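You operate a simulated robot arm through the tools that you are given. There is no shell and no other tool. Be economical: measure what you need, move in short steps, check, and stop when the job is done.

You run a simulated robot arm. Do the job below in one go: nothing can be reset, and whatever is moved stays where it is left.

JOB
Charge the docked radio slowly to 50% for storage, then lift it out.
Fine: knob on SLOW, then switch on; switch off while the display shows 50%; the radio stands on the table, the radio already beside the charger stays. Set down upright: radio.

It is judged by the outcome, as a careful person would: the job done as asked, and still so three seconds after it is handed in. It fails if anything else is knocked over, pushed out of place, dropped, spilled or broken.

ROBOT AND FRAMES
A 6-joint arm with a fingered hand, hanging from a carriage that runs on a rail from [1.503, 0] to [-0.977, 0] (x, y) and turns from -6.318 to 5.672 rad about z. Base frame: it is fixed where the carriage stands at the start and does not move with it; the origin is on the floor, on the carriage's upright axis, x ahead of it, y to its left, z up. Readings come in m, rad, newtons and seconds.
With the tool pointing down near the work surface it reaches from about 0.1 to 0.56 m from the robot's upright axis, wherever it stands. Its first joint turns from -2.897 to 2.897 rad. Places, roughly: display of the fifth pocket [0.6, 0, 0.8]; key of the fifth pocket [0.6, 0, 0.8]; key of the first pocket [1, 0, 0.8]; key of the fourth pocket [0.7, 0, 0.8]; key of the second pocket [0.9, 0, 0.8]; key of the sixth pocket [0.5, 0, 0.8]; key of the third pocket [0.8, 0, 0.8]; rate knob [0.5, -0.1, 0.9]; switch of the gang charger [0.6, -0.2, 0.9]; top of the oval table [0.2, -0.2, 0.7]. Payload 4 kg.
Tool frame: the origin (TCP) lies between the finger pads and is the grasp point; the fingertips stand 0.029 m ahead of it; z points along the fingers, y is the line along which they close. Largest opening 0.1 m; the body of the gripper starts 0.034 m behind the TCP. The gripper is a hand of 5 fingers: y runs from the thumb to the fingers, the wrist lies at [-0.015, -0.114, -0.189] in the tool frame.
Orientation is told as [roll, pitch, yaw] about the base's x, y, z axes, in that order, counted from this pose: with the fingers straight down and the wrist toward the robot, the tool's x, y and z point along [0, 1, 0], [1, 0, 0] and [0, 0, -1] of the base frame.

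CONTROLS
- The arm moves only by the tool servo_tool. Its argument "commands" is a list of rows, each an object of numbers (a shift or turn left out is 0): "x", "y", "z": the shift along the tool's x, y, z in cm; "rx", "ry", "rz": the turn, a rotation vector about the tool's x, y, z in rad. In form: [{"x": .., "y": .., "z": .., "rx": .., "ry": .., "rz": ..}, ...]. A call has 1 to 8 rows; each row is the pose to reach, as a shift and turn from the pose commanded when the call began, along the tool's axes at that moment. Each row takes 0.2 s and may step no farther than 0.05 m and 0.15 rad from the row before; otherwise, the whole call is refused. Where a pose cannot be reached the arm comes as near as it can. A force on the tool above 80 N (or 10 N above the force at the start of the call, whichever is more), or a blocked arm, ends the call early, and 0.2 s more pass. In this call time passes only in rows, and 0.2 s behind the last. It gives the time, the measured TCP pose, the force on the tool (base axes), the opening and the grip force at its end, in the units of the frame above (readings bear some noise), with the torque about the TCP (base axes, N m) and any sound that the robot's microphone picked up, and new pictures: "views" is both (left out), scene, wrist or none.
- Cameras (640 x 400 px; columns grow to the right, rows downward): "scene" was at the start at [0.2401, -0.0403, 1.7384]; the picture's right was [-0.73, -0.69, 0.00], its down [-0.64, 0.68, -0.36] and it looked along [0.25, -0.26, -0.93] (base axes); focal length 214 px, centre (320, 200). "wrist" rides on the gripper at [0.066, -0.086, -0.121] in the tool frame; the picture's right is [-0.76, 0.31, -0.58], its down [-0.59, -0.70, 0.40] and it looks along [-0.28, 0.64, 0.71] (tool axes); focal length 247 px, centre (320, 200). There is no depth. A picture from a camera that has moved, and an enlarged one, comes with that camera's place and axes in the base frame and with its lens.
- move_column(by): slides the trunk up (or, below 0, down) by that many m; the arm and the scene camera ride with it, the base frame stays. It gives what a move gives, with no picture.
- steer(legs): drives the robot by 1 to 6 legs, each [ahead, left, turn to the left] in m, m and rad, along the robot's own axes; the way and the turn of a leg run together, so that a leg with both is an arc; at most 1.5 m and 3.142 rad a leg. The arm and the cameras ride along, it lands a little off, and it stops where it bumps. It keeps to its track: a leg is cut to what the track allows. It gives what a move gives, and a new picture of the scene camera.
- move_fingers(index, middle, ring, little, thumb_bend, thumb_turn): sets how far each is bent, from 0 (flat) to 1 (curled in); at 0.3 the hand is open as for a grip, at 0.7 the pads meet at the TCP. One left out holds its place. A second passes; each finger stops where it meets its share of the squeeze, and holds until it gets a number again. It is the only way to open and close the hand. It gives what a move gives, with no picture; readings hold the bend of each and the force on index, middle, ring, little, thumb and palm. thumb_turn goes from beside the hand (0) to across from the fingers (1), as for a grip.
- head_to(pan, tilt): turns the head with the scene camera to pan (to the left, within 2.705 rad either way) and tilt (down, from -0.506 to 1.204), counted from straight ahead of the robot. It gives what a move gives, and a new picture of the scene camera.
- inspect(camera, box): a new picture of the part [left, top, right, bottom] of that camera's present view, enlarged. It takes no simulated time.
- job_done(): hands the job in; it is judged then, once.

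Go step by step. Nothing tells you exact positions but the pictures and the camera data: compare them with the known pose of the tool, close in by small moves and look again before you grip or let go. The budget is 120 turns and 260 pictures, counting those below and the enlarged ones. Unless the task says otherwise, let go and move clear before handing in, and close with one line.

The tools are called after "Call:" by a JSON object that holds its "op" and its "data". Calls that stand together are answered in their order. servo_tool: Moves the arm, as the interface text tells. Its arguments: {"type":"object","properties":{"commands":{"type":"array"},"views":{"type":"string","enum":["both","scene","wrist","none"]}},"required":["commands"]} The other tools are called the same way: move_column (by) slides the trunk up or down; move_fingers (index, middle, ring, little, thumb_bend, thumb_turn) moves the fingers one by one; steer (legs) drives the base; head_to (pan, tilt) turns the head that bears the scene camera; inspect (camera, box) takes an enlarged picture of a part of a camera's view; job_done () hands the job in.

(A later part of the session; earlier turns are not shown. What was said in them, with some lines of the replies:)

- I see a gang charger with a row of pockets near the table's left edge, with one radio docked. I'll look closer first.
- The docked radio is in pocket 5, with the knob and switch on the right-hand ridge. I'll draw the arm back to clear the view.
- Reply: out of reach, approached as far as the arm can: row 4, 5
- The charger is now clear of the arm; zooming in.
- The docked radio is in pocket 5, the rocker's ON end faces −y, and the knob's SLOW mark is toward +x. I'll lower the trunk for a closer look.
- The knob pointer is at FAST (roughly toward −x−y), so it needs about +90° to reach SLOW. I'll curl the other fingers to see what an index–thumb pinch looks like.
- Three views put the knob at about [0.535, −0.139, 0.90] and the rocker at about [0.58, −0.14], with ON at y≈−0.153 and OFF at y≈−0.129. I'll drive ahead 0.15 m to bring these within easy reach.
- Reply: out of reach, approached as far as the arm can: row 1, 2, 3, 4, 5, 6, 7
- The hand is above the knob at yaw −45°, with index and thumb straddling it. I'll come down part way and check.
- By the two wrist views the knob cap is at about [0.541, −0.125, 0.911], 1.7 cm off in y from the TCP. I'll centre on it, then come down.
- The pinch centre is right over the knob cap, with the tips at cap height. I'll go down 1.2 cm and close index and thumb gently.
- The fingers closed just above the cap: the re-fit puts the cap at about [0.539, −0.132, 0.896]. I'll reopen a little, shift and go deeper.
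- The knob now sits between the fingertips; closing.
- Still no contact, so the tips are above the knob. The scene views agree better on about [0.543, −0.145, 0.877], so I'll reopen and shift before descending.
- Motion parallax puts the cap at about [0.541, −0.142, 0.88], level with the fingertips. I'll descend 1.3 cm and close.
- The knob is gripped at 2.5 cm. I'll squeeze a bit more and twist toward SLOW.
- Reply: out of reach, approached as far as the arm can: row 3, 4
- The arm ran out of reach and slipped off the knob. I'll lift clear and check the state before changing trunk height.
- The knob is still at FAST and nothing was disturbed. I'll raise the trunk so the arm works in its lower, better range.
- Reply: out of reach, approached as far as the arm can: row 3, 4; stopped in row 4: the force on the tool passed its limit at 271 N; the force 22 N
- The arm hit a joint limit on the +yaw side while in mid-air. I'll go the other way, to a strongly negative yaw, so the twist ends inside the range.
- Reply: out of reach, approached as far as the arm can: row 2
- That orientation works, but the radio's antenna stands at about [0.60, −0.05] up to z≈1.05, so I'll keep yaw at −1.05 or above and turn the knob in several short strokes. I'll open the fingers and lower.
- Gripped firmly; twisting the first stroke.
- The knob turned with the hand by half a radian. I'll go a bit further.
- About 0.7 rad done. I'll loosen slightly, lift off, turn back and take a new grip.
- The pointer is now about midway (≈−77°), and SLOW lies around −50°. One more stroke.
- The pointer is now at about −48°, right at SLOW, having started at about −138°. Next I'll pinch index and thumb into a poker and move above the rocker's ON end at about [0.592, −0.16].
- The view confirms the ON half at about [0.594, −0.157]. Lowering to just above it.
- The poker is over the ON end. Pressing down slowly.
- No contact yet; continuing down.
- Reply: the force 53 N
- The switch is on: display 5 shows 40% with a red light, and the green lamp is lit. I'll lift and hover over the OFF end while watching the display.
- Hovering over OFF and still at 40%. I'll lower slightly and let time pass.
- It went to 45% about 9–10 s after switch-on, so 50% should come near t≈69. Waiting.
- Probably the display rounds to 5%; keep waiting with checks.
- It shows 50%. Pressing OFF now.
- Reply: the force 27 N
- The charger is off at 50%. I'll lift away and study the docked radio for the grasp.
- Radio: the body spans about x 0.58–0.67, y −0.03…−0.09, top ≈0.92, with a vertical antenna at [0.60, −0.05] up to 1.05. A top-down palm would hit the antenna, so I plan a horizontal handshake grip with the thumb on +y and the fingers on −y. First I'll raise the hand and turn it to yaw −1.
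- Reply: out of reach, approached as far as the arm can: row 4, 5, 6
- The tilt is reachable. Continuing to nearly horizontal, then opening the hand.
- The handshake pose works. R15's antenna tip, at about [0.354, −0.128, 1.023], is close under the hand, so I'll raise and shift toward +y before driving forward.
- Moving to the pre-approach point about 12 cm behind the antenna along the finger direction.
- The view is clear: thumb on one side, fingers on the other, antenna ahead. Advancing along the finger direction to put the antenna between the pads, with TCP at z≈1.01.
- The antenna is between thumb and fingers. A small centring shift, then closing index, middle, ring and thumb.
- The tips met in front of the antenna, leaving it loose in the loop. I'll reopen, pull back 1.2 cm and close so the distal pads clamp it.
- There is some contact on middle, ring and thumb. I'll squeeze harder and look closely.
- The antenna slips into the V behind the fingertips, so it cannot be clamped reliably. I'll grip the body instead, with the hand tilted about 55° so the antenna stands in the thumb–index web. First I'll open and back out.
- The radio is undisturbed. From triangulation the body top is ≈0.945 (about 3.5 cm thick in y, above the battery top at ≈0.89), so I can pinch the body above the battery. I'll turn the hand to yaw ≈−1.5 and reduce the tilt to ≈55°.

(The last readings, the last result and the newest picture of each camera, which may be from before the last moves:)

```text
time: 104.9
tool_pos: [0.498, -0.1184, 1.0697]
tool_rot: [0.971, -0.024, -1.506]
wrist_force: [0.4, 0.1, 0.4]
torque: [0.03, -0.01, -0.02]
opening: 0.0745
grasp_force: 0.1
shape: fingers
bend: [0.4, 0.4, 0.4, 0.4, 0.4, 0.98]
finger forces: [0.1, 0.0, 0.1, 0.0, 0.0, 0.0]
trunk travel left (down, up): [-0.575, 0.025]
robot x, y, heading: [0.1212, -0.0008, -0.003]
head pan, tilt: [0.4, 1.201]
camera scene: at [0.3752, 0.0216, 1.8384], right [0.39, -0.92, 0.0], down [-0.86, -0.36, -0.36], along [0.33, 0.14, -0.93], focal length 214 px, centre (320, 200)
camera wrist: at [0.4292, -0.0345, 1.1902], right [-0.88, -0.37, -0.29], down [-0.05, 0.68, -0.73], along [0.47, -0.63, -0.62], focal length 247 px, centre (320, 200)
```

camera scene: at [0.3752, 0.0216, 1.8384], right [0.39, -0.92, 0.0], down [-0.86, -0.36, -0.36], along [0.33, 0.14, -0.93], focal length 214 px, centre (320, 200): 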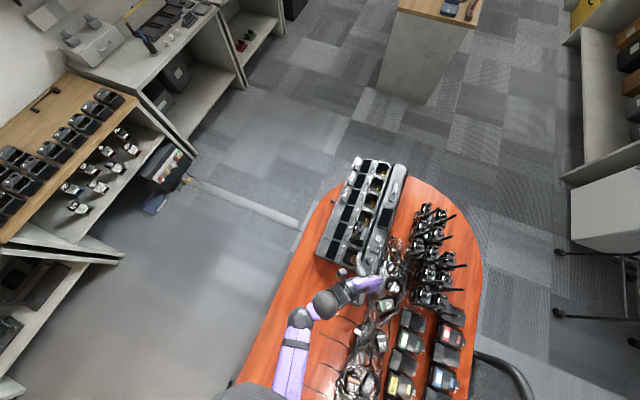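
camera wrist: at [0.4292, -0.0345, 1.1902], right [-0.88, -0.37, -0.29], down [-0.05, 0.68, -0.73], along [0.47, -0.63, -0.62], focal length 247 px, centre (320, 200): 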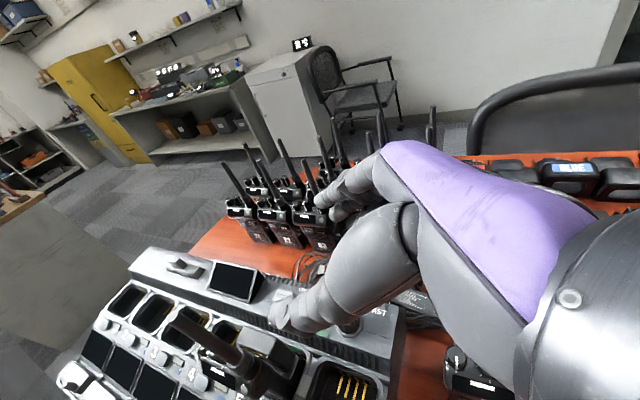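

This pose is good. I'll curl ring and little and move to a pre-approach point in line with the radio body.

Call:
{"op": "move_fingers", "data": {"ring": 1, "little": 1}}

Call:
{"op": "servo_tool", "data": {"commands": [{"x": -1, "y": -2, "z": 1.5}, {"x": -2, "y": -4, "z": 3.5}, {"x": -3.2, "y": -6.1, "z": 5.5}, {"x": -4.3, "y": -6.1, "z": 7.4}], "views": "wrist"}}

Call:
{"op": "inspect", "data": {"camera": "scene", "box": [330, 195, 410, 255]}}

```text
time: 105.9
tool_pos: [0.497, -0.1192, 1.0701]
tool_rot: [0.972, -0.027, -1.507]
wrist_force: [-0.3, -0.1, -1.2]
torque: [-0.01, 0.01, 0.01]
opening: 0.0748
grasp_force: 0.0
shape: fingers
bend: [0.4, 0.4, 1.0, 1.0, 0.4, 0.98]
finger forces: [0.0, 0.1, 0.0, 0.0, 0.1, 0.0]
trunk travel left (down, up): [-0.575, 0.025]
robot x, y, heading: [0.1201, -0.0008, -0.005]
head pan, tilt: [0.4, 1.201]
```

```text
time: 106.9
tool_pos: [0.5306, -0.0568, 0.9914]
tool_rot: [0.973, -0.026, -1.508]
wrist_force: [0.1, -0.2, -0.3]
torque: [0.0, 0.02, 0.01]
opening: 0.0748
grasp_force: 0.0
shape: fingers
bend: [0.4, 0.4, 1.0, 1.0, 0.4, 0.98]
finger forces: [0.0, 0.0, 0.0, 0.0, 0.0, 0.1]
trunk travel left (down, up): [-0.575, 0.025]
robot x, y, heading: [0.1231, -0.0014, -0.007]
head pan, tilt: [0.4, 1.201]
camera wrist: at [0.4615, 0.027, 1.1115], right [-0.88, -0.37, -0.29], down [-0.05, 0.68, -0.73], along [0.47, -0.63, -0.62], focal length 247 px, centre (320, 200)
```

wrist: 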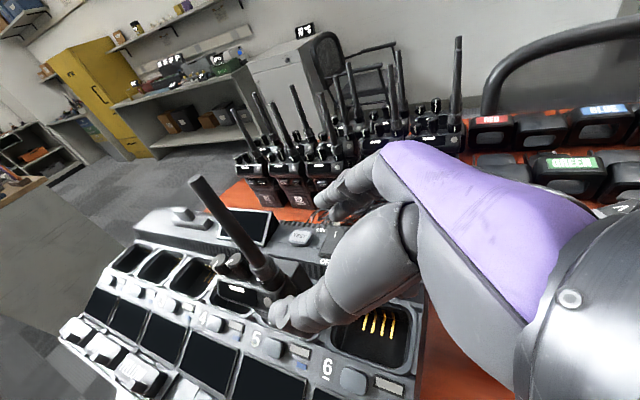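

```text
6.67 times, centred on (370, 225) of scene
camera zoom: at [0.3752, 0.0217, 1.8385], right [0.39, -0.92, 0.0], down [-0.86, -0.36, -0.36], along [0.33, 0.14, -0.93], focal length 1430 px, centre (-13, 33)
```

zoom: 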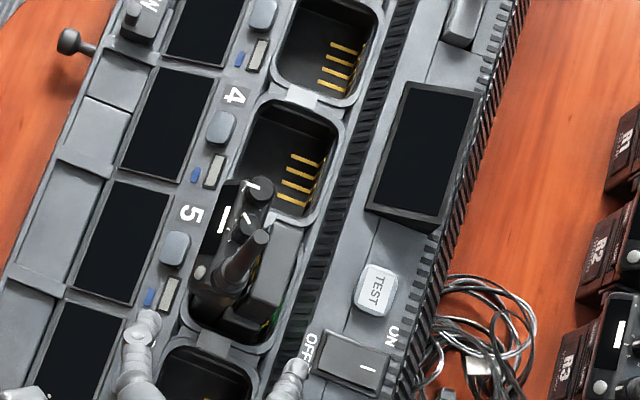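

Call:
{"op": "servo_tool", "data": {"commands": [{"z": 2}, {"z": 4}, {"z": 6}], "views": "none"}}

Call:
{"op": "inspect", "data": {"camera": "scene", "box": [340, 205, 400, 250]}}

Call:
{"op": "inspect", "data": {"camera": "wrist", "box": [180, 130, 440, 390]}}

```text
time: 107.7
tool_pos: [0.5793, -0.0551, 0.9563]
tool_rot: [0.97, -0.024, -1.508]
wrist_force: [-0.4, 0.2, 1.1]
torque: [-0.02, -0.02, 0.0]
opening: 0.0746
grasp_force: 0.0
shape: fingers
bend: [0.4, 0.4, 1.0, 1.0, 0.4, 0.98]
finger forces: [0.0, 0.0, 0.0, 0.0, 0.1, 0.0]
trunk travel left (down, up): [-0.575, 0.025]
robot x, y, heading: [0.1239, -0.0023, -0.0]
head pan, tilt: [0.4, 1.201]
```

```text
8.89 times, centred on (370, 228) of scene
camera zoom: at [0.3752, 0.0216, 1.8384], right [0.39, -0.92, 0.0], down [-0.86, -0.36, -0.36], along [0.33, 0.14, -0.93], focal length 1906 px, centre (-124, -44)
```

zoom: 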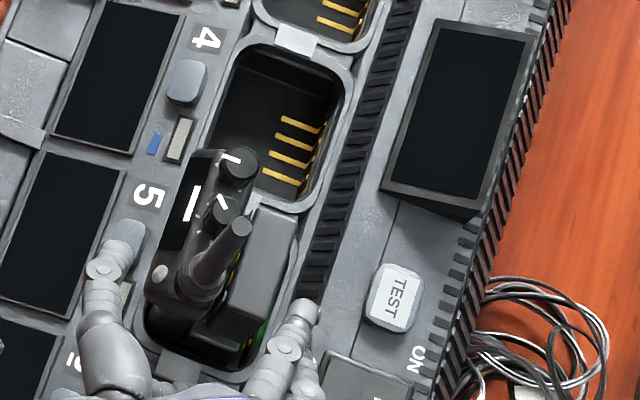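

```text
1.54 times, centred on (310, 260) of wrist
camera zoom: at [0.511, 0.0289, 1.0775], right [-0.88, -0.37, -0.29], down [-0.05, 0.68, -0.73], along [0.47, -0.63, -0.62], focal length 380 px, centre (335, 108)
```

zoom: 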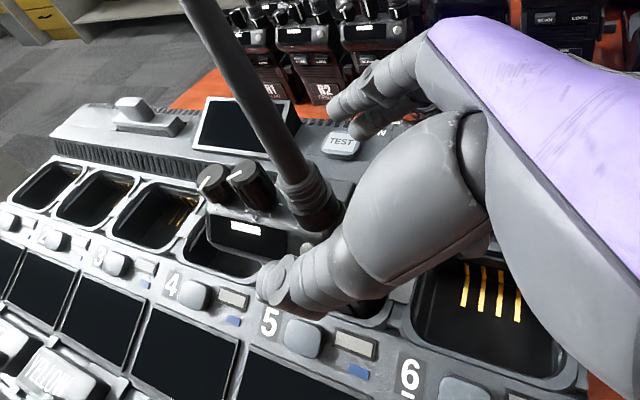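

Both sides are clear. Advancing the rest of the way.

Call:
{"op": "servo_tool", "data": {"commands": [{"z": 2, "y": -0.3}, {"z": 4, "y": -0.5}, {"z": 5.3, "y": -0.5}], "views": "none"}}

Call:
{"op": "inspect", "data": {"camera": "scene", "box": [340, 205, 400, 250]}}

Call:
{"op": "inspect", "data": {"camera": "wrist", "box": [180, 130, 440, 390]}}

```text
time: 108.5
tool_pos: [0.6169, -0.0477, 0.9387]
tool_rot: [0.971, -0.025, -1.507]
wrist_force: [-0.9, -0.3, 0.2]
torque: [-0.02, -0.09, 0.04]
opening: 0.0747
grasp_force: 0.0
shape: fingers
bend: [0.4, 0.4, 1.0, 1.0, 0.4, 0.98]
finger forces: [0.0, 0.1, 0.1, 0.0, 0.0, 0.0]
out of reach, approached as far as the arm can: row 2, 3
trunk travel left (down, up): [-0.575, 0.025]
robot x, y, heading: [0.1221, 0.0012, -0.005]
head pan, tilt: [0.4, 1.201]
```

```text
8.89 times, centred on (370, 228) of scene
camera zoom: at [0.3751, 0.0216, 1.8384], right [0.39, -0.92, 0.0], down [-0.86, -0.36, -0.36], along [0.33, 0.14, -0.93], focal length 1906 px, centre (-124, -44)
```

zoom: 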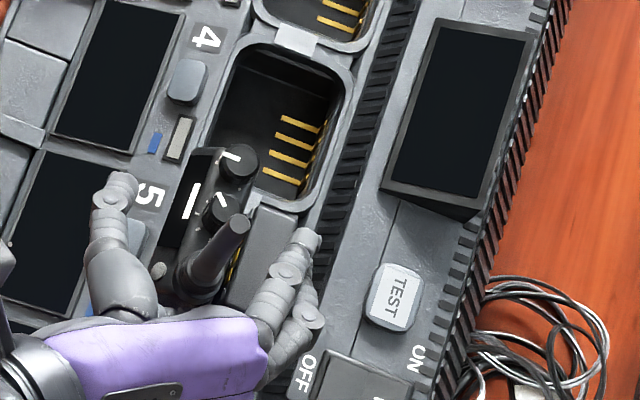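

```text
1.54 times, centred on (310, 260) of wrist
camera zoom: at [0.5478, 0.0369, 1.0603], right [-0.88, -0.37, -0.29], down [-0.05, 0.68, -0.73], along [0.47, -0.63, -0.62], focal length 380 px, centre (335, 108)
```

zoom: 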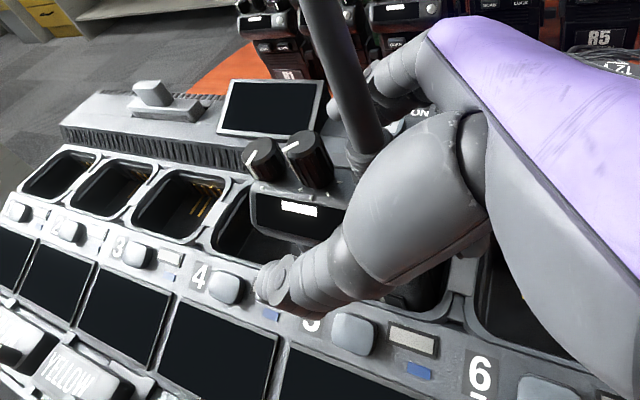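

The arm is at its forward limit here, at z≈0.939. I'll lower the trunk 1.5 cm to bring the pads onto the body.

Call:
{"op": "move_column", "data": {"by": -0.017}}

Call:
{"op": "move_fingers", "data": {"index": 0.6, "middle": 0.6, "thumb_bend": 0.6}}

Call:
{"op": "inspect", "data": {"camera": "scene", "box": [340, 205, 400, 250]}}

Call:
{"op": "inspect", "data": {"camera": "wrist", "box": [200, 130, 400, 330]}}

```text
time: 109.1
tool_pos: [0.6169, -0.0472, 0.9223]
tool_rot: [0.972, -0.024, -1.507]
wrist_force: [-0.1, -0.2, -1.0]
torque: [0.0, 0.02, 0.03]
opening: 0.0745
grasp_force: 0.2
shape: fingers
bend: [0.4, 0.4, 1.0, 1.0, 0.4, 0.98]
finger forces: [0.0, 0.3, 0.1, 0.0, 0.1, 0.1]
trunk travel left (down, up): [-0.558, 0.042]
robot x, y, heading: [0.1233, 0.0045, -0.001]
head pan, tilt: [0.4, 1.201]
```

```text
time: 110.1
tool_pos: [0.6169, -0.0505, 0.9222]
tool_rot: [0.971, -0.024, -1.505]
wrist_force: [-1.2, -3.0, 4.2]
torque: [-0.29, -0.03, -0.06]
opening: 0.0372
grasp_force: 8.2
shape: fingers
bend: [0.6, 0.49, 1.0, 1.0, 0.55, 0.97]
finger forces: [0.0, 9.6, 0.1, 0.0, 5.8, 0.2]
trunk travel left (down, up): [-0.558, 0.042]
robot x, y, heading: [0.1239, -0.0021, -0.003]
head pan, tilt: [0.4, 1.201]
```

```text
8.89 times, centred on (370, 228) of scene
camera zoom: at [0.3752, 0.0214, 1.8215], right [0.39, -0.92, 0.0], down [-0.86, -0.36, -0.36], along [0.33, 0.14, -0.93], focal length 1906 px, centre (-124, -44)
```

zoom: 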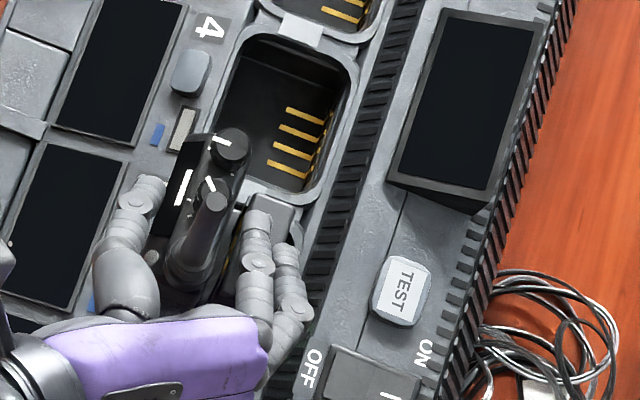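

```text
2.00 times, centred on (300, 230) of wrist
camera zoom: at [0.5483, 0.0364, 1.0436], right [-0.88, -0.37, -0.29], down [-0.05, 0.68, -0.73], along [0.47, -0.63, -0.62], focal length 494 px, centre (360, 140)
```

zoom: 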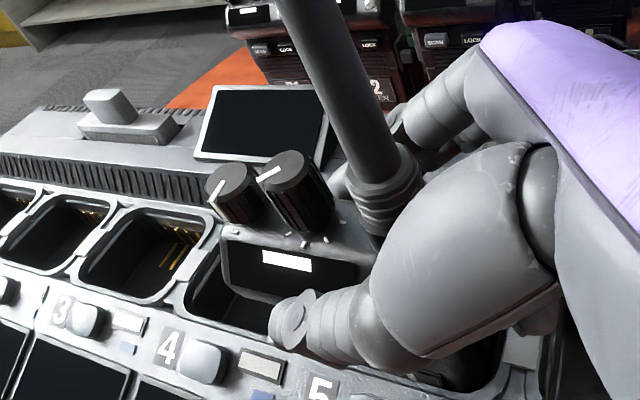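

Thumb is on the front and the middle finger on the battery. I'll tighten, with the index closing on the body back.

Call:
{"op": "move_fingers", "data": {"index": 0.75, "middle": 0.62, "thumb_bend": 0.72}}

Call:
{"op": "inspect", "data": {"camera": "scene", "box": [340, 205, 400, 250]}}

```text
time: 111.1
tool_pos: [0.6168, -0.0479, 0.9219]
tool_rot: [0.971, -0.025, -1.506]
wrist_force: [-0.9, -3.0, 0.3]
torque: [-0.22, 0.05, 0.0]
opening: 0.0289
grasp_force: 15.1
shape: fingers
bend: [0.73, 0.48, 1.0, 1.0, 0.59, 0.97]
finger forces: [7.9, 8.6, 0.1, 0.0, 13.7, 0.1]
trunk travel left (down, up): [-0.558, 0.042]
robot x, y, heading: [0.1241, -0.0039, 0.0]
head pan, tilt: [0.4, 1.201]
```

```text
8.89 times, centred on (370, 228) of scene
camera zoom: at [0.3752, 0.0215, 1.8214], right [0.39, -0.92, 0.0], down [-0.86, -0.36, -0.36], along [0.33, 0.14, -0.93], focal length 1906 px, centre (-124, -44)
```

zoom: 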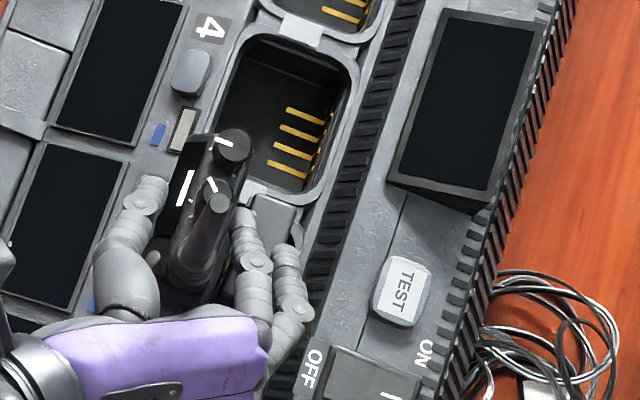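

Solid three-finger grip: index and middle at about 8 N each, thumb at 14 N. Lifting straight up slowly.

Call:
{"op": "servo_tool", "data": {"commands": [{"x": 0.6, "z": -0.42}, {"x": 1.2, "z": -0.85}, {"x": 1.85, "z": -1.27}, {"x": 2.5, "z": -1.7}], "views": "wrist"}}

Call:
{"op": "inspect", "data": {"camera": "scene", "box": [340, 205, 400, 250]}}

```text
time: 112.1
tool_pos: [0.6157, -0.0477, 0.9539]
tool_rot: [0.969, -0.025, -1.508]
wrist_force: [-0.3, -2.4, -4.3]
torque: [-0.17, 0.11, 0.03]
opening: 0.0288
grasp_force: 14.9
shape: fingers
bend: [0.73, 0.48, 1.0, 1.0, 0.59, 0.98]
finger forces: [7.4, 8.4, 0.1, 0.1, 14.6, 0.0]
trunk travel left (down, up): [-0.558, 0.042]
robot x, y, heading: [0.1227, 0.0026, -0.001]
head pan, tilt: [0.4, 1.201]
camera wrist: at [0.5481, 0.0378, 1.0746], right [-0.88, -0.37, -0.29], down [-0.05, 0.68, -0.73], along [0.47, -0.63, -0.62], focal length 247 px, centre (320, 200)
```

wrist: 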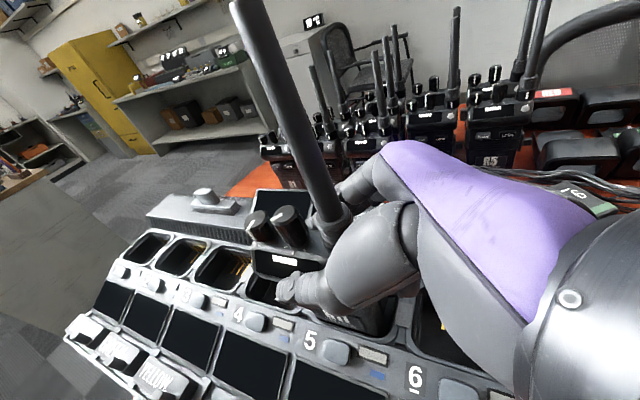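

```text
8.89 times, centred on (370, 228) of scene
camera zoom: at [0.3751, 0.0216, 1.8214], right [0.39, -0.92, 0.0], down [-0.86, -0.36, -0.36], along [0.33, 0.14, -0.93], focal length 1906 px, centre (-124, -44)
```

zoom: 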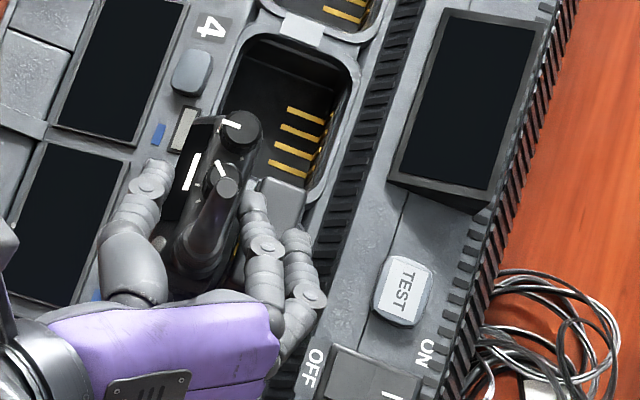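

The radio is rising with the hand. Continuing the lift by another 13 cm.

Call:
{"op": "servo_tool", "data": {"commands": [{"x": 1.4, "z": -0.95}, {"x": 2.8, "z": -1.9}, {"x": 4.2, "z": -2.85}, {"x": 5.6, "z": -3.8}, {"x": 7.0, "z": -4.75}, {"x": 8.4, "z": -5.7}, {"x": 9.8, "z": -6.7}, {"x": 11.2, "z": -7.6}], "views": "both"}}

Call:
{"op": "inspect", "data": {"camera": "scene", "box": [310, 185, 410, 260]}}

```text
time: 113.9
tool_pos: [0.6173, -0.0417, 1.0897]
tool_rot: [0.971, -0.025, -1.505]
wrist_force: [0.7, 0.3, -3.8]
torque: [0.04, 0.08, 0.01]
opening: 0.0286
grasp_force: 14.4
shape: fingers
bend: [0.73, 0.5, 1.0, 1.0, 0.59, 0.96]
finger forces: [7.6, 7.4, 0.0, 0.0, 14.6, 0.1]
trunk travel left (down, up): [-0.558, 0.042]
robot x, y, heading: [0.1214, -0.0014, -0.004]
head pan, tilt: [0.4, 1.201]
camera scene: at [0.3751, 0.0217, 1.8214], right [0.39, -0.92, 0.0], down [-0.86, -0.36, -0.36], along [0.33, 0.14, -0.93], focal length 214 px, centre (320, 200)
camera wrist: at [0.5483, 0.0419, 1.2101], right [-0.88, -0.37, -0.29], down [-0.05, 0.68, -0.73], along [0.47, -0.63, -0.62], focal length 247 px, centre (320, 200)
```

scene: 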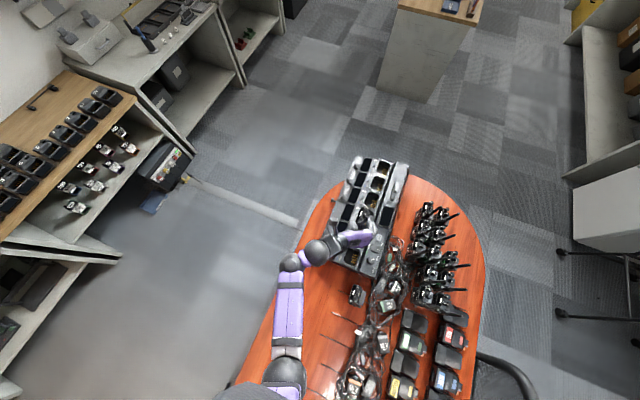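
wrist: 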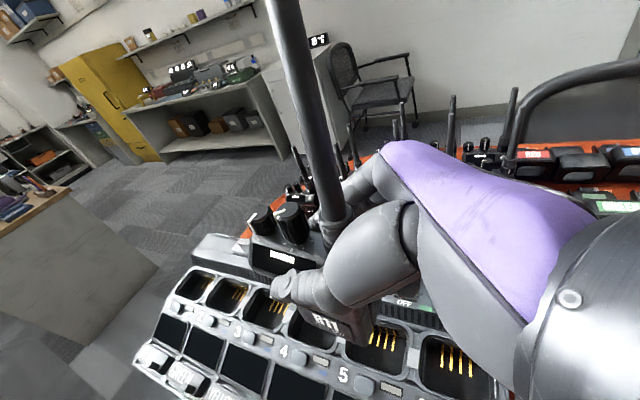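

```text
5.33 times, centred on (360, 222) of scene
camera zoom: at [0.3751, 0.0217, 1.8214], right [0.39, -0.92, 0.0], down [-0.86, -0.36, -0.36], along [0.33, 0.14, -0.93], focal length 1144 px, centre (107, 80)
```

zoom: 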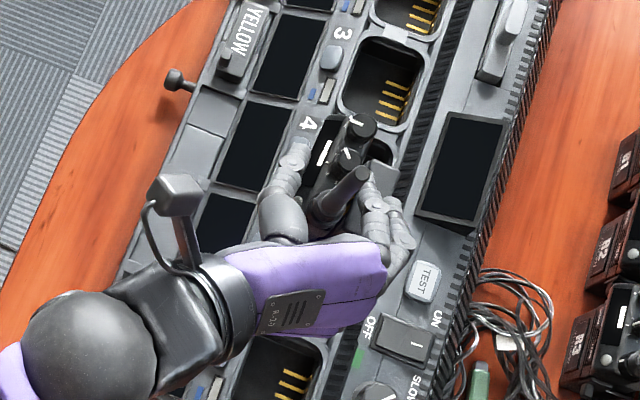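

The radio is clear of the charger. I'll shift +y to keep away from R15, then drive back so it is over clear table.

Call:
{"op": "servo_tool", "data": {"commands": [{"y": -1.5}, {"y": -3}, {"y": -4.5}, {"y": -6}, {"y": -7.5}], "views": "none"}}

Call:
{"op": "steer", "data": {"legs": [[-0.28, 0, 0]]}}

Call:
{"op": "inspect", "data": {"camera": "scene", "box": [260, 180, 420, 300]}}

Call:
{"op": "inspect", "data": {"camera": "wrist", "box": [0, 0, 640, 400]}}

```text
time: 115.1
tool_pos: [0.6121, 0.0324, 1.0877]
tool_rot: [0.971, -0.025, -1.508]
wrist_force: [0.9, -1.6, -4.8]
torque: [0.01, 0.09, -0.01]
opening: 0.0285
grasp_force: 14.5
shape: fingers
bend: [0.73, 0.5, 1.0, 1.0, 0.59, 0.96]
finger forces: [7.7, 7.3, 0.1, 0.0, 14.7, 0.0]
trunk travel left (down, up): [-0.558, 0.042]
robot x, y, heading: [0.1218, 0.004, 0.001]
head pan, tilt: [0.4, 1.201]
```

```text
time: 117.1
tool_pos: [0.3304, 0.0335, 1.0857]
tool_rot: [0.972, -0.025, -1.505]
wrist_force: [0.5, -0.8, -4.2]
torque: [0.04, 0.06, -0.02]
opening: 0.029
grasp_force: 14.8
shape: fingers
bend: [0.73, 0.5, 1.0, 1.0, 0.59, 0.96]
finger forces: [7.5, 7.3, 0.0, 0.0, 14.5, 0.0]
trunk travel left (down, up): [-0.558, 0.042]
robot x, y, heading: [-0.1595, 0.0036, 0.001]
head pan, tilt: [0.4, 1.201]
camera scene: at [0.0927, 0.0217, 1.8214], right [0.39, -0.92, 0.0], down [-0.86, -0.36, -0.36], along [0.33, 0.14, -0.93], focal length 214 px, centre (320, 200)
```

scene: 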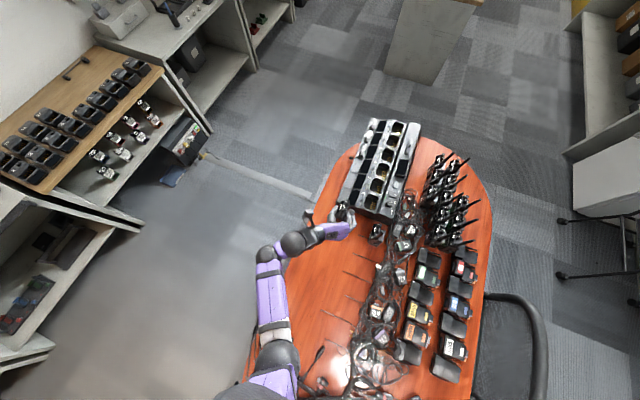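

```text
3.33 times, centred on (340, 240) of scene
camera zoom: at [0.0927, 0.0217, 1.8214], right [0.39, -0.92, 0.0], down [-0.86, -0.36, -0.36], along [0.33, 0.14, -0.93], focal length 715 px, centre (253, 67)
```

zoom: 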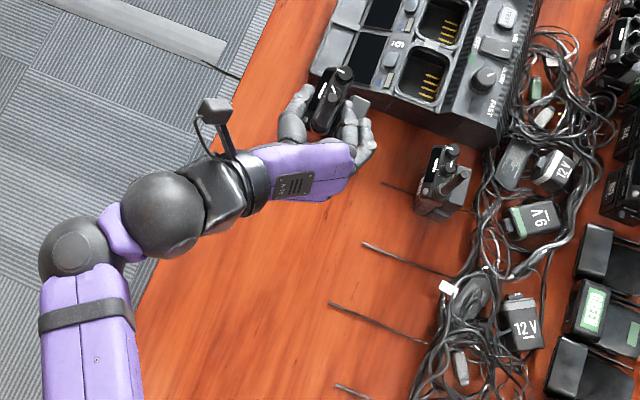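

```text
1.00 times, centred on (320, 200) of wrist (not enlarged: the box is as wide or as high as the picture)
camera zoom: at [0.2621, 0.1168, 1.2079], right [-0.88, -0.37, -0.29], down [-0.05, 0.68, -0.73], along [0.47, -0.63, -0.62], focal length 247 px, centre (320, 200)
```

zoom: 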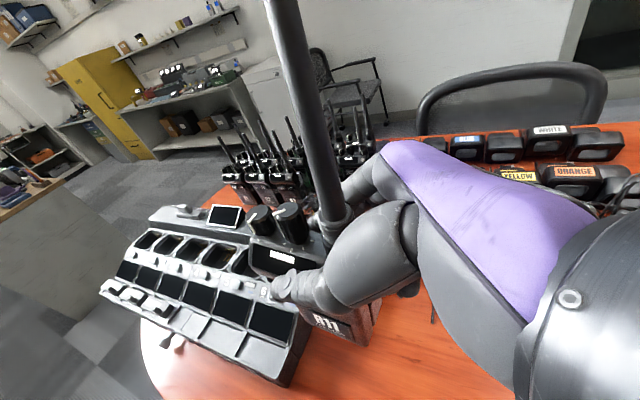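

Radio R11 hangs over clear table at about x 0.30–0.39, y −0.01…0.05, away from R15 and the charger. Lowering with the trunk.

Call:
{"op": "move_column", "data": {"by": -0.165}}

Call:
{"op": "inspect", "data": {"camera": "scene", "box": [270, 180, 430, 300]}}

Call:
{"op": "inspect", "data": {"camera": "wrist", "box": [180, 130, 460, 400]}}

```text
time: 119.0
tool_pos: [0.3314, 0.0316, 0.9222]
tool_rot: [0.971, -0.025, -1.506]
wrist_force: [-0.4, -0.3, -3.9]
torque: [0.0, 0.07, 0.05]
opening: 0.0286
grasp_force: 14.9
shape: fingers
bend: [0.73, 0.5, 1.0, 1.0, 0.59, 0.96]
finger forces: [7.7, 7.3, 0.0, 0.0, 14.6, 0.0]
trunk travel left (down, up): [-0.393, 0.207]
robot x, y, heading: [-0.1626, 0.0028, -0.002]
head pan, tilt: [0.4, 1.201]
```

```text
3.33 times, centred on (350, 240) of scene
camera zoom: at [0.0927, 0.0217, 1.6564], right [0.39, -0.92, 0.0], down [-0.86, -0.36, -0.36], along [0.33, 0.14, -0.93], focal length 715 px, centre (220, 67)
```

zoom: 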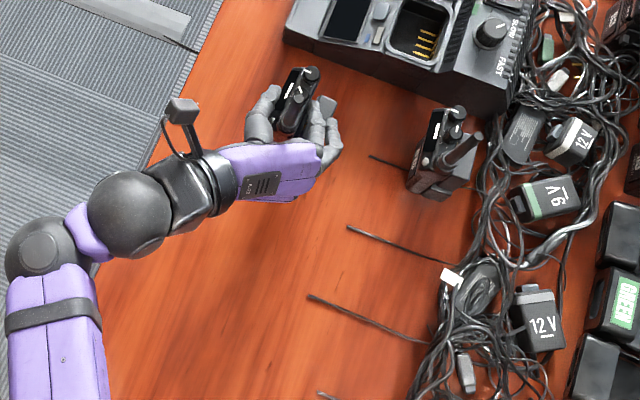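

```text
1.48 times, centred on (320, 265) of wrist
camera zoom: at [0.2621, 0.1168, 1.0429], right [-0.88, -0.37, -0.29], down [-0.05, 0.68, -0.73], along [0.47, -0.63, -0.62], focal length 366 px, centre (320, 104)
```

zoom: 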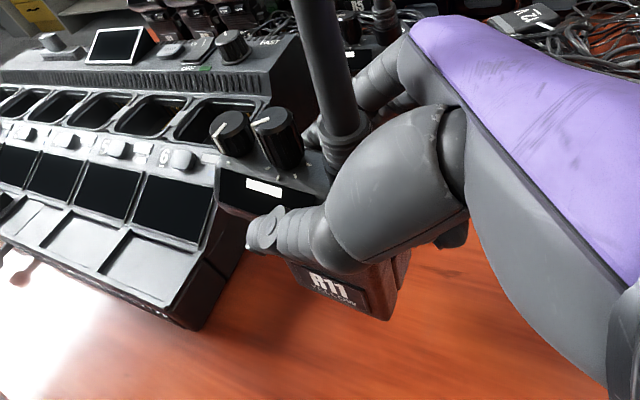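

Near the table now. Lowering in small steps, watching the force.

Call:
{"op": "servo_tool", "data": {"commands": [{"x": -0.33, "z": 0.23}, {"x": -0.66, "z": 0.45}, {"x": -0.99, "z": 0.68}, {"x": -1.32, "z": 0.9}], "views": "none"}}

Call:
{"op": "inspect", "data": {"camera": "wrist", "box": [180, 130, 460, 400]}}

```text
time: 120.0
tool_pos: [0.3304, 0.0325, 0.9063]
tool_rot: [0.97, -0.026, -1.505]
wrist_force: [-0.1, -0.7, -5.0]
torque: [-0.02, 0.11, -0.01]
opening: 0.0287
grasp_force: 15.2
shape: fingers
bend: [0.73, 0.5, 1.0, 1.0, 0.59, 0.96]
finger forces: [7.8, 7.3, 0.1, 0.0, 14.6, 0.0]
trunk travel left (down, up): [-0.393, 0.207]
robot x, y, heading: [-0.1574, -0.0003, -0.001]
head pan, tilt: [0.4, 1.201]
```

```text
1.48 times, centred on (320, 265) of wrist
camera zoom: at [0.2623, 0.1157, 1.0275], right [-0.88, -0.37, -0.29], down [-0.05, 0.68, -0.73], along [0.47, -0.63, -0.62], focal length 366 px, centre (320, 104)
```

zoom: 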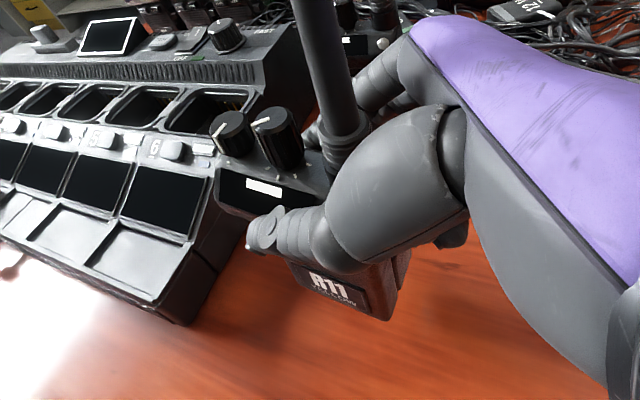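

Call:
{"op": "servo_tool", "data": {"commands": [{"x": -0.25, "z": 0.17}, {"x": -0.5, "z": 0.34}, {"x": -0.75, "z": 0.51}], "views": "none"}}

Call:
{"op": "servo_tool", "data": {"commands": [{"x": -0.25, "z": 0.17}, {"x": -0.5, "z": 0.34}], "views": "wrist"}}

```text
time: 120.8
tool_pos: [0.3313, 0.0321, 0.8977]
tool_rot: [0.973, -0.024, -1.505]
wrist_force: [0.2, 0.6, -4.3]
torque: [0.04, 0.06, -0.01]
opening: 0.0284
grasp_force: 14.7
shape: fingers
bend: [0.73, 0.5, 1.0, 1.0, 0.59, 0.96]
finger forces: [7.8, 7.3, 0.0, 0.0, 14.6, 0.1]
trunk travel left (down, up): [-0.393, 0.207]
robot x, y, heading: [-0.1621, -0.0014, -0.004]
head pan, tilt: [0.4, 1.201]
```

```text
time: 121.4
tool_pos: [0.3301, 0.0327, 0.8898]
tool_rot: [0.971, -0.024, -1.506]
wrist_force: [0.0, -0.3, -3.8]
torque: [0.0, 0.06, -0.02]
opening: 0.0284
grasp_force: 14.7
shape: fingers
bend: [0.73, 0.5, 1.0, 1.0, 0.59, 0.96]
finger forces: [7.7, 7.3, 0.0, 0.1, 14.6, 0.0]
trunk travel left (down, up): [-0.393, 0.207]
robot x, y, heading: [-0.1616, 0.0007, -0.0]
head pan, tilt: [0.4, 1.201]
camera wrist: at [0.2619, 0.1161, 1.0112], right [-0.88, -0.37, -0.29], down [-0.05, 0.68, -0.73], along [0.47, -0.63, -0.62], focal length 247 px, centre (320, 200)
```

wrist: 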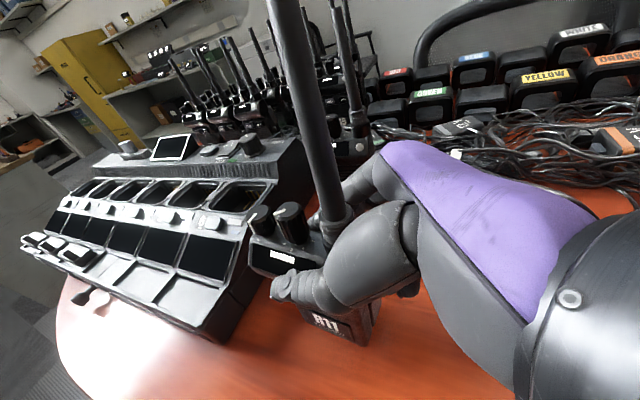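

No contact yet; continuing down.

Call:
{"op": "servo_tool", "data": {"commands": [{"x": -0.25, "z": 0.17}, {"x": -0.5, "z": 0.34}, {"x": -0.75, "z": 0.51}], "views": "none"}}

Call:
{"op": "servo_tool", "data": {"commands": [{"x": -0.25, "z": 0.17}, {"x": -0.5, "z": 0.34}], "views": "none"}}

Call:
{"op": "inspect", "data": {"camera": "wrist", "box": [180, 130, 460, 400]}}

```text
time: 122.2
tool_pos: [0.3304, 0.0319, 0.883]
tool_rot: [0.972, -0.025, -1.505]
wrist_force: [-0.1, 0.3, -2.8]
torque: [0.01, 0.09, 0.0]
opening: 0.0288
grasp_force: 14.7
shape: fingers
bend: [0.73, 0.5, 1.0, 1.0, 0.59, 0.96]
finger forces: [7.7, 7.3, 0.1, 0.0, 14.6, 0.1]
trunk travel left (down, up): [-0.393, 0.207]
robot x, y, heading: [-0.1615, -0.0011, -0.002]
head pan, tilt: [0.4, 1.201]
```

```text
time: 122.8
tool_pos: [0.3318, 0.0308, 0.8762]
tool_rot: [0.973, -0.023, -1.505]
wrist_force: [0.6, -0.9, -4.0]
torque: [0.03, 0.07, 0.03]
opening: 0.0286
grasp_force: 14.0
shape: fingers
bend: [0.73, 0.5, 1.0, 1.0, 0.59, 0.96]
finger forces: [7.7, 7.3, 0.0, 0.0, 14.6, 0.0]
trunk travel left (down, up): [-0.393, 0.207]
robot x, y, heading: [-0.1576, -0.0019, -0.001]
head pan, tilt: [0.4, 1.201]
```

```text
1.48 times, centred on (320, 265) of wrist
camera zoom: at [0.2622, 0.1157, 0.9967], right [-0.88, -0.37, -0.29], down [-0.05, 0.68, -0.73], along [0.47, -0.63, -0.62], focal length 366 px, centre (320, 104)
```

zoom: 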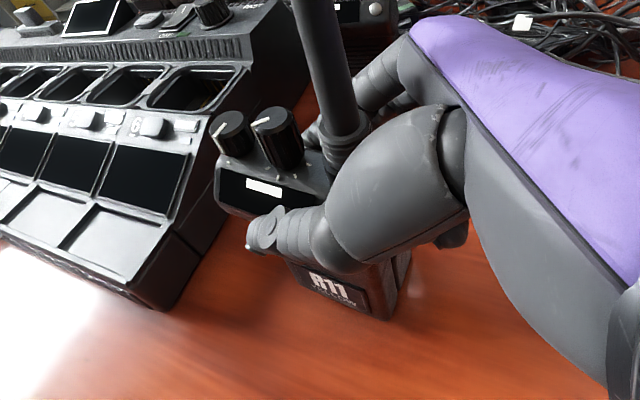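

Call:
{"op": "servo_tool", "data": {"commands": [{"x": -0.25, "z": 0.17}, {"x": -0.5, "z": 0.34}, {"x": -0.75, "z": 0.51}], "views": "none"}}

Call:
{"op": "servo_tool", "data": {"commands": [{"x": -0.25, "z": 0.17}, {"x": -0.5, "z": 0.34}, {"x": -0.75, "z": 0.51}], "views": "none"}}

Call:
{"op": "inspect", "data": {"camera": "scene", "box": [290, 180, 410, 270]}}

```text
time: 123.6
tool_pos: [0.3339, 0.0322, 0.8691]
tool_rot: [0.974, -0.022, -1.503]
wrist_force: [3.1, 1.8, 7.1]
torque: [-0.14, -0.11, 0.07]
opening: 0.0284
grasp_force: 14.5
shape: fingers
bend: [0.73, 0.5, 1.0, 1.0, 0.59, 0.95]
finger forces: [6.2, 7.5, 0.0, 0.0, 14.9, 0.1]
trunk travel left (down, up): [-0.393, 0.207]
robot x, y, heading: [-0.1619, -0.0015, 0.001]
head pan, tilt: [0.4, 1.201]
```

```text
time: 124.4
tool_pos: [0.3347, 0.0328, 0.8595]
tool_rot: [0.978, -0.023, -1.505]
wrist_force: [3.2, 4.6, 16.8]
torque: [-0.07, -0.38, 0.1]
opening: 0.0281
grasp_force: 13.9
shape: fingers
bend: [0.74, 0.5, 1.0, 1.0, 0.59, 0.92]
finger forces: [6.0, 6.1, 0.1, 0.0, 15.3, 0.1]
trunk travel left (down, up): [-0.393, 0.207]
robot x, y, heading: [-0.1619, -0.0003, 0.002]
head pan, tilt: [0.4, 1.201]
```

```text
4.44 times, centred on (350, 225) of scene
camera zoom: at [0.0938, 0.0222, 1.657], right [0.39, -0.92, 0.0], down [-0.86, -0.36, -0.36], along [0.34, 0.14, -0.93], focal length 953 px, centre (187, 89)
```

zoom: 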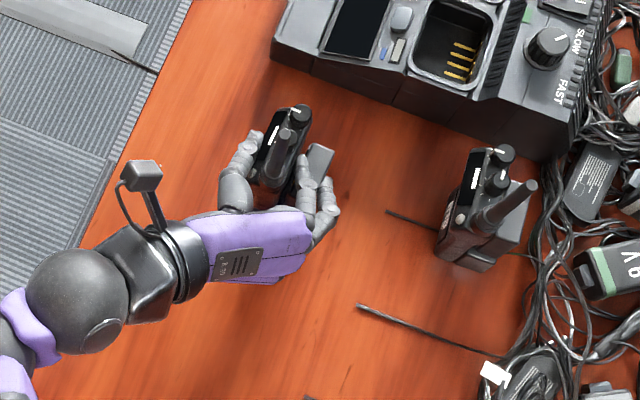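

Table contact: the force rose to about +17 N. I'll back off slightly until the load is near zero and check the radio is upright.

Call:
{"op": "servo_tool", "data": {"commands": [{"x": 0.25, "z": -0.17}, {"x": 0.41, "z": -0.28}], "views": "none"}}

Call:
{"op": "inspect", "data": {"camera": "wrist", "box": [180, 130, 460, 400]}}

Call:
{"op": "inspect", "data": {"camera": "scene", "box": [320, 185, 380, 230]}}

```text
time: 125.0
tool_pos: [0.3297, 0.0322, 0.8615]
tool_rot: [0.971, -0.024, -1.506]
wrist_force: [2.8, 1.2, 4.0]
torque: [-0.05, -0.11, 0.04]
opening: 0.0276
grasp_force: 14.8
shape: fingers
bend: [0.74, 0.5, 1.0, 1.0, 0.59, 0.93]
finger forces: [7.6, 7.0, 0.1, 0.1, 15.1, 0.0]
trunk travel left (down, up): [-0.393, 0.207]
robot x, y, heading: [-0.1664, -0.0017, -0.005]
head pan, tilt: [0.4, 1.201]
```

```text
1.48 times, centred on (320, 265) of wrist
camera zoom: at [0.2624, 0.1152, 0.9826], right [-0.88, -0.37, -0.29], down [-0.05, 0.68, -0.73], along [0.47, -0.63, -0.62], focal length 366 px, centre (320, 104)
```

zoom: 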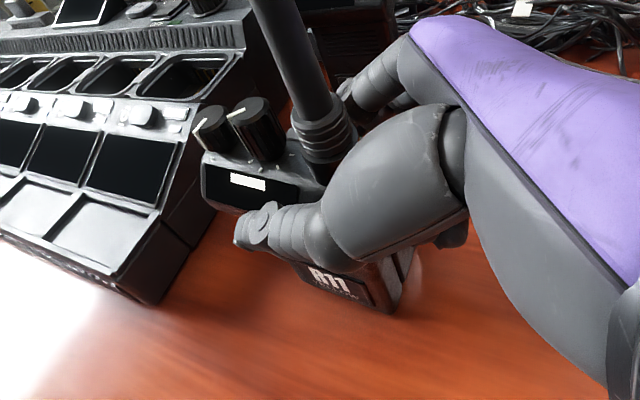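

```text
8.89 times, centred on (350, 208) of scene
camera zoom: at [0.0931, 0.0218, 1.6564], right [0.39, -0.92, 0.0], down [-0.86, -0.36, -0.36], along [0.33, 0.14, -0.93], focal length 1906 px, centre (53, 133)
```

zoom: 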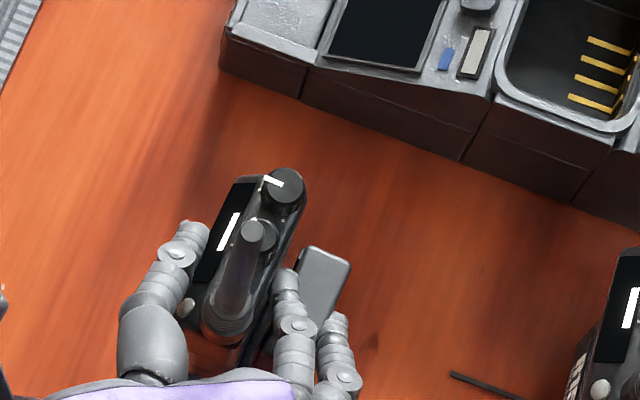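

The radio is nearly upright on the table, at most a few degrees off, with its base touching. Releasing gently.

Call:
{"op": "move_fingers", "data": {"index": 0.66, "middle": 0.46, "thumb_bend": 0.55}}

Call:
{"op": "inspect", "data": {"camera": "wrist", "box": [180, 130, 460, 400]}}

Call:
{"op": "inspect", "data": {"camera": "scene", "box": [320, 185, 400, 245]}}

```text
time: 126.0
tool_pos: [0.3298, 0.0307, 0.8626]
tool_rot: [0.971, -0.026, -1.506]
wrist_force: [-1.0, 0.6, -0.2]
torque: [0.0, 0.04, -0.04]
opening: 0.03
grasp_force: 1.8
shape: fingers
bend: [0.65, 0.45, 1.0, 1.0, 0.53, 0.97]
finger forces: [0.9, 0.8, 0.1, 0.0, 2.5, 0.0]
trunk travel left (down, up): [-0.393, 0.207]
robot x, y, heading: [-0.1598, -0.0028, 0.001]
head pan, tilt: [0.4, 1.201]
```

```text
1.48 times, centred on (320, 265) of wrist
camera zoom: at [0.2619, 0.1155, 0.9833], right [-0.88, -0.37, -0.29], down [-0.05, 0.68, -0.73], along [0.47, -0.63, -0.62], focal length 366 px, centre (320, 104)
```

zoom: 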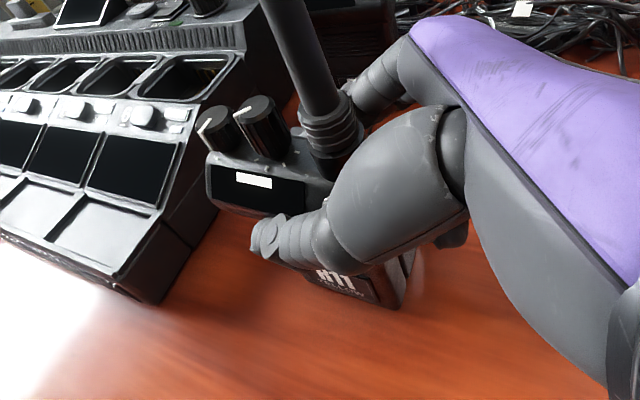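

```text
6.67 times, centred on (360, 215) of scene
camera zoom: at [0.0928, 0.0217, 1.6564], right [0.39, -0.92, 0.0], down [-0.86, -0.36, -0.36], along [0.33, 0.14, -0.93], focal length 1430 px, centre (53, 100)
```

zoom: 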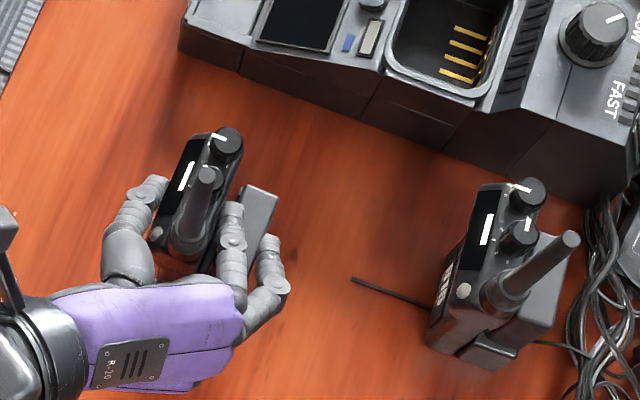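

Settling; light contact remains. Opening further.

Call:
{"op": "move_fingers", "data": {"index": 0.5, "middle": 0.38, "thumb_bend": 0.42}}

Call:
{"op": "inspect", "data": {"camera": "wrist", "box": [180, 130, 460, 400]}}

Call:
{"op": "inspect", "data": {"camera": "scene", "box": [320, 185, 400, 245]}}

```text
time: 127.0
tool_pos: [0.3307, 0.031, 0.8628]
tool_rot: [0.972, -0.024, -1.507]
wrist_force: [0.2, 0.6, -0.3]
torque: [-0.01, -0.03, 0.0]
opening: 0.0598
grasp_force: 0.1
shape: fingers
bend: [0.5, 0.38, 1.0, 1.0, 0.42, 0.97]
finger forces: [0.0, 0.0, 0.0, 0.0, 0.0, 0.0]
trunk travel left (down, up): [-0.393, 0.207]
robot x, y, heading: [-0.1598, 0.0012, -0.002]
head pan, tilt: [0.4, 1.201]
```

```text
1.48 times, centred on (320, 265) of wrist
camera zoom: at [0.2621, 0.1155, 0.9835], right [-0.88, -0.37, -0.29], down [-0.05, 0.68, -0.73], along [0.47, -0.63, -0.62], focal length 366 px, centre (320, 104)
```

zoom: 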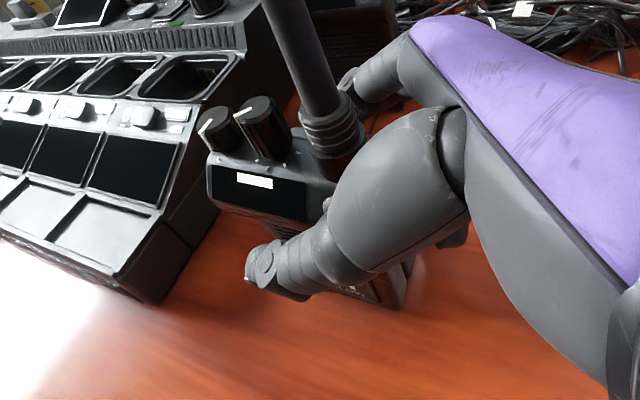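

```text
6.67 times, centred on (360, 215) of scene
camera zoom: at [0.0928, 0.0217, 1.6564], right [0.39, -0.92, 0.0], down [-0.86, -0.36, -0.36], along [0.33, 0.14, -0.93], focal length 1430 px, centre (53, 100)
```

zoom: 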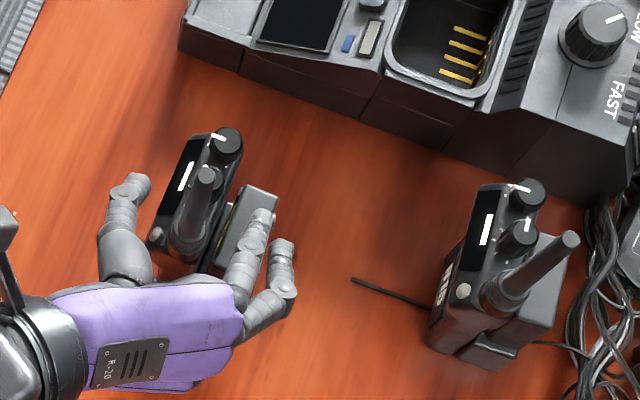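

The radio stands free. I'll open a little more and retreat along the approach line.

Call:
{"op": "move_fingers", "data": {"index": 0.36, "middle": 0.34, "thumb_bend": 0.36}}

Call:
{"op": "servo_tool", "data": {"commands": [{"z": -2}, {"z": -4}, {"z": -6}, {"z": -8}, {"z": -10}, {"z": -12}, {"z": -14}], "views": "both"}}

Call:
{"op": "inspect", "data": {"camera": "scene", "box": [310, 170, 410, 245]}}

```text
time: 128.0
tool_pos: [0.3311, 0.0311, 0.8624]
tool_rot: [0.973, -0.024, -1.507]
wrist_force: [-0.5, -0.4, 0.5]
torque: [0.01, 0.01, 0.0]
opening: 0.0841
grasp_force: 0.0
shape: fingers
bend: [0.36, 0.34, 1.0, 1.0, 0.36, 0.97]
finger forces: [0.0, 0.0, 0.0, 0.0, 0.0, 0.1]
trunk travel left (down, up): [-0.393, 0.207]
robot x, y, heading: [-0.1636, -0.0022, -0.005]
head pan, tilt: [0.4, 1.201]
```

```text
time: 129.6
tool_pos: [0.2322, 0.0087, 0.9325]
tool_rot: [0.971, -0.023, -1.504]
wrist_force: [-0.1, 0.3, -0.2]
torque: [-0.02, -0.01, -0.02]
opening: 0.0841
grasp_force: 0.0
shape: fingers
bend: [0.36, 0.34, 1.0, 1.0, 0.36, 0.98]
finger forces: [0.0, 0.0, 0.0, 0.0, 0.0, 0.1]
out of reach, approached as far as the arm can: row 6, 7
trunk travel left (down, up): [-0.393, 0.207]
robot x, y, heading: [-0.1603, 0.0013, -0.004]
head pan, tilt: [0.4, 1.201]
camera scene: at [0.0928, 0.0217, 1.6564], right [0.39, -0.92, 0.0], down [-0.86, -0.36, -0.36], along [0.33, 0.14, -0.93], focal length 214 px, centre (320, 200)
camera wrist: at [0.1634, 0.0925, 1.0523], right [-0.88, -0.37, -0.29], down [-0.05, 0.68, -0.73], along [0.47, -0.63, -0.62], focal length 247 px, centre (320, 200)
```

scene: 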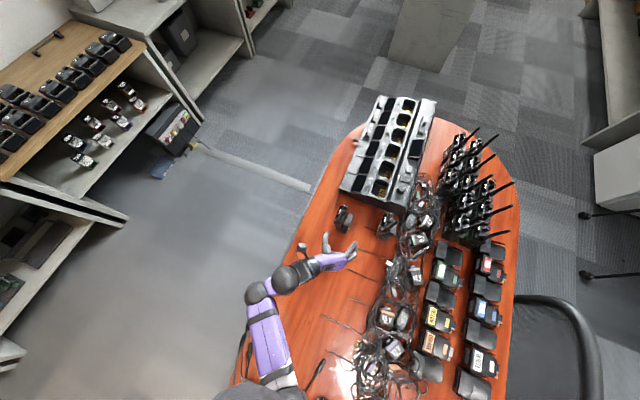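
wrist: 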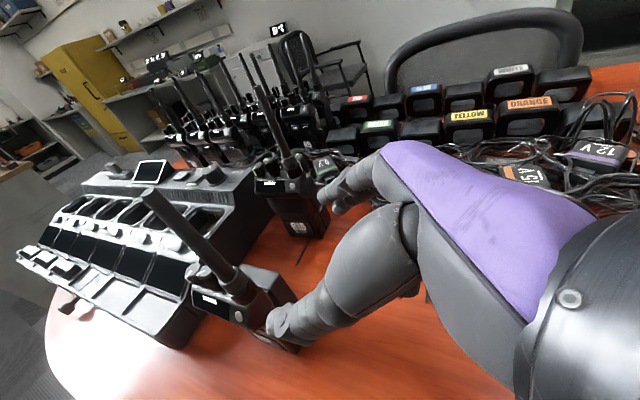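

```text
5.33 times, centred on (360, 208) of scene
camera zoom: at [0.0928, 0.0217, 1.6564], right [0.39, -0.92, 0.0], down [-0.86, -0.36, -0.36], along [0.33, 0.14, -0.93], focal length 1144 px, centre (107, 160)
```

zoom: 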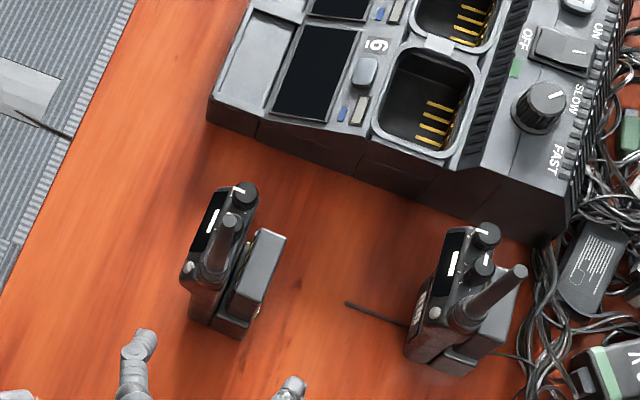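

R11 stands upright on the clear table and R15 is untouched. The charger is off with the knob at SLOW, and the hand is clear, so I'm handing in.

Call:
{"op": "job_done", "data": {}}

```text
The job is handed in.
```

I charged radio R11 on SLOW, switched the charger off while the display showed 50%, and set R11 upright on the table; R15 beside the charger stayed in place.
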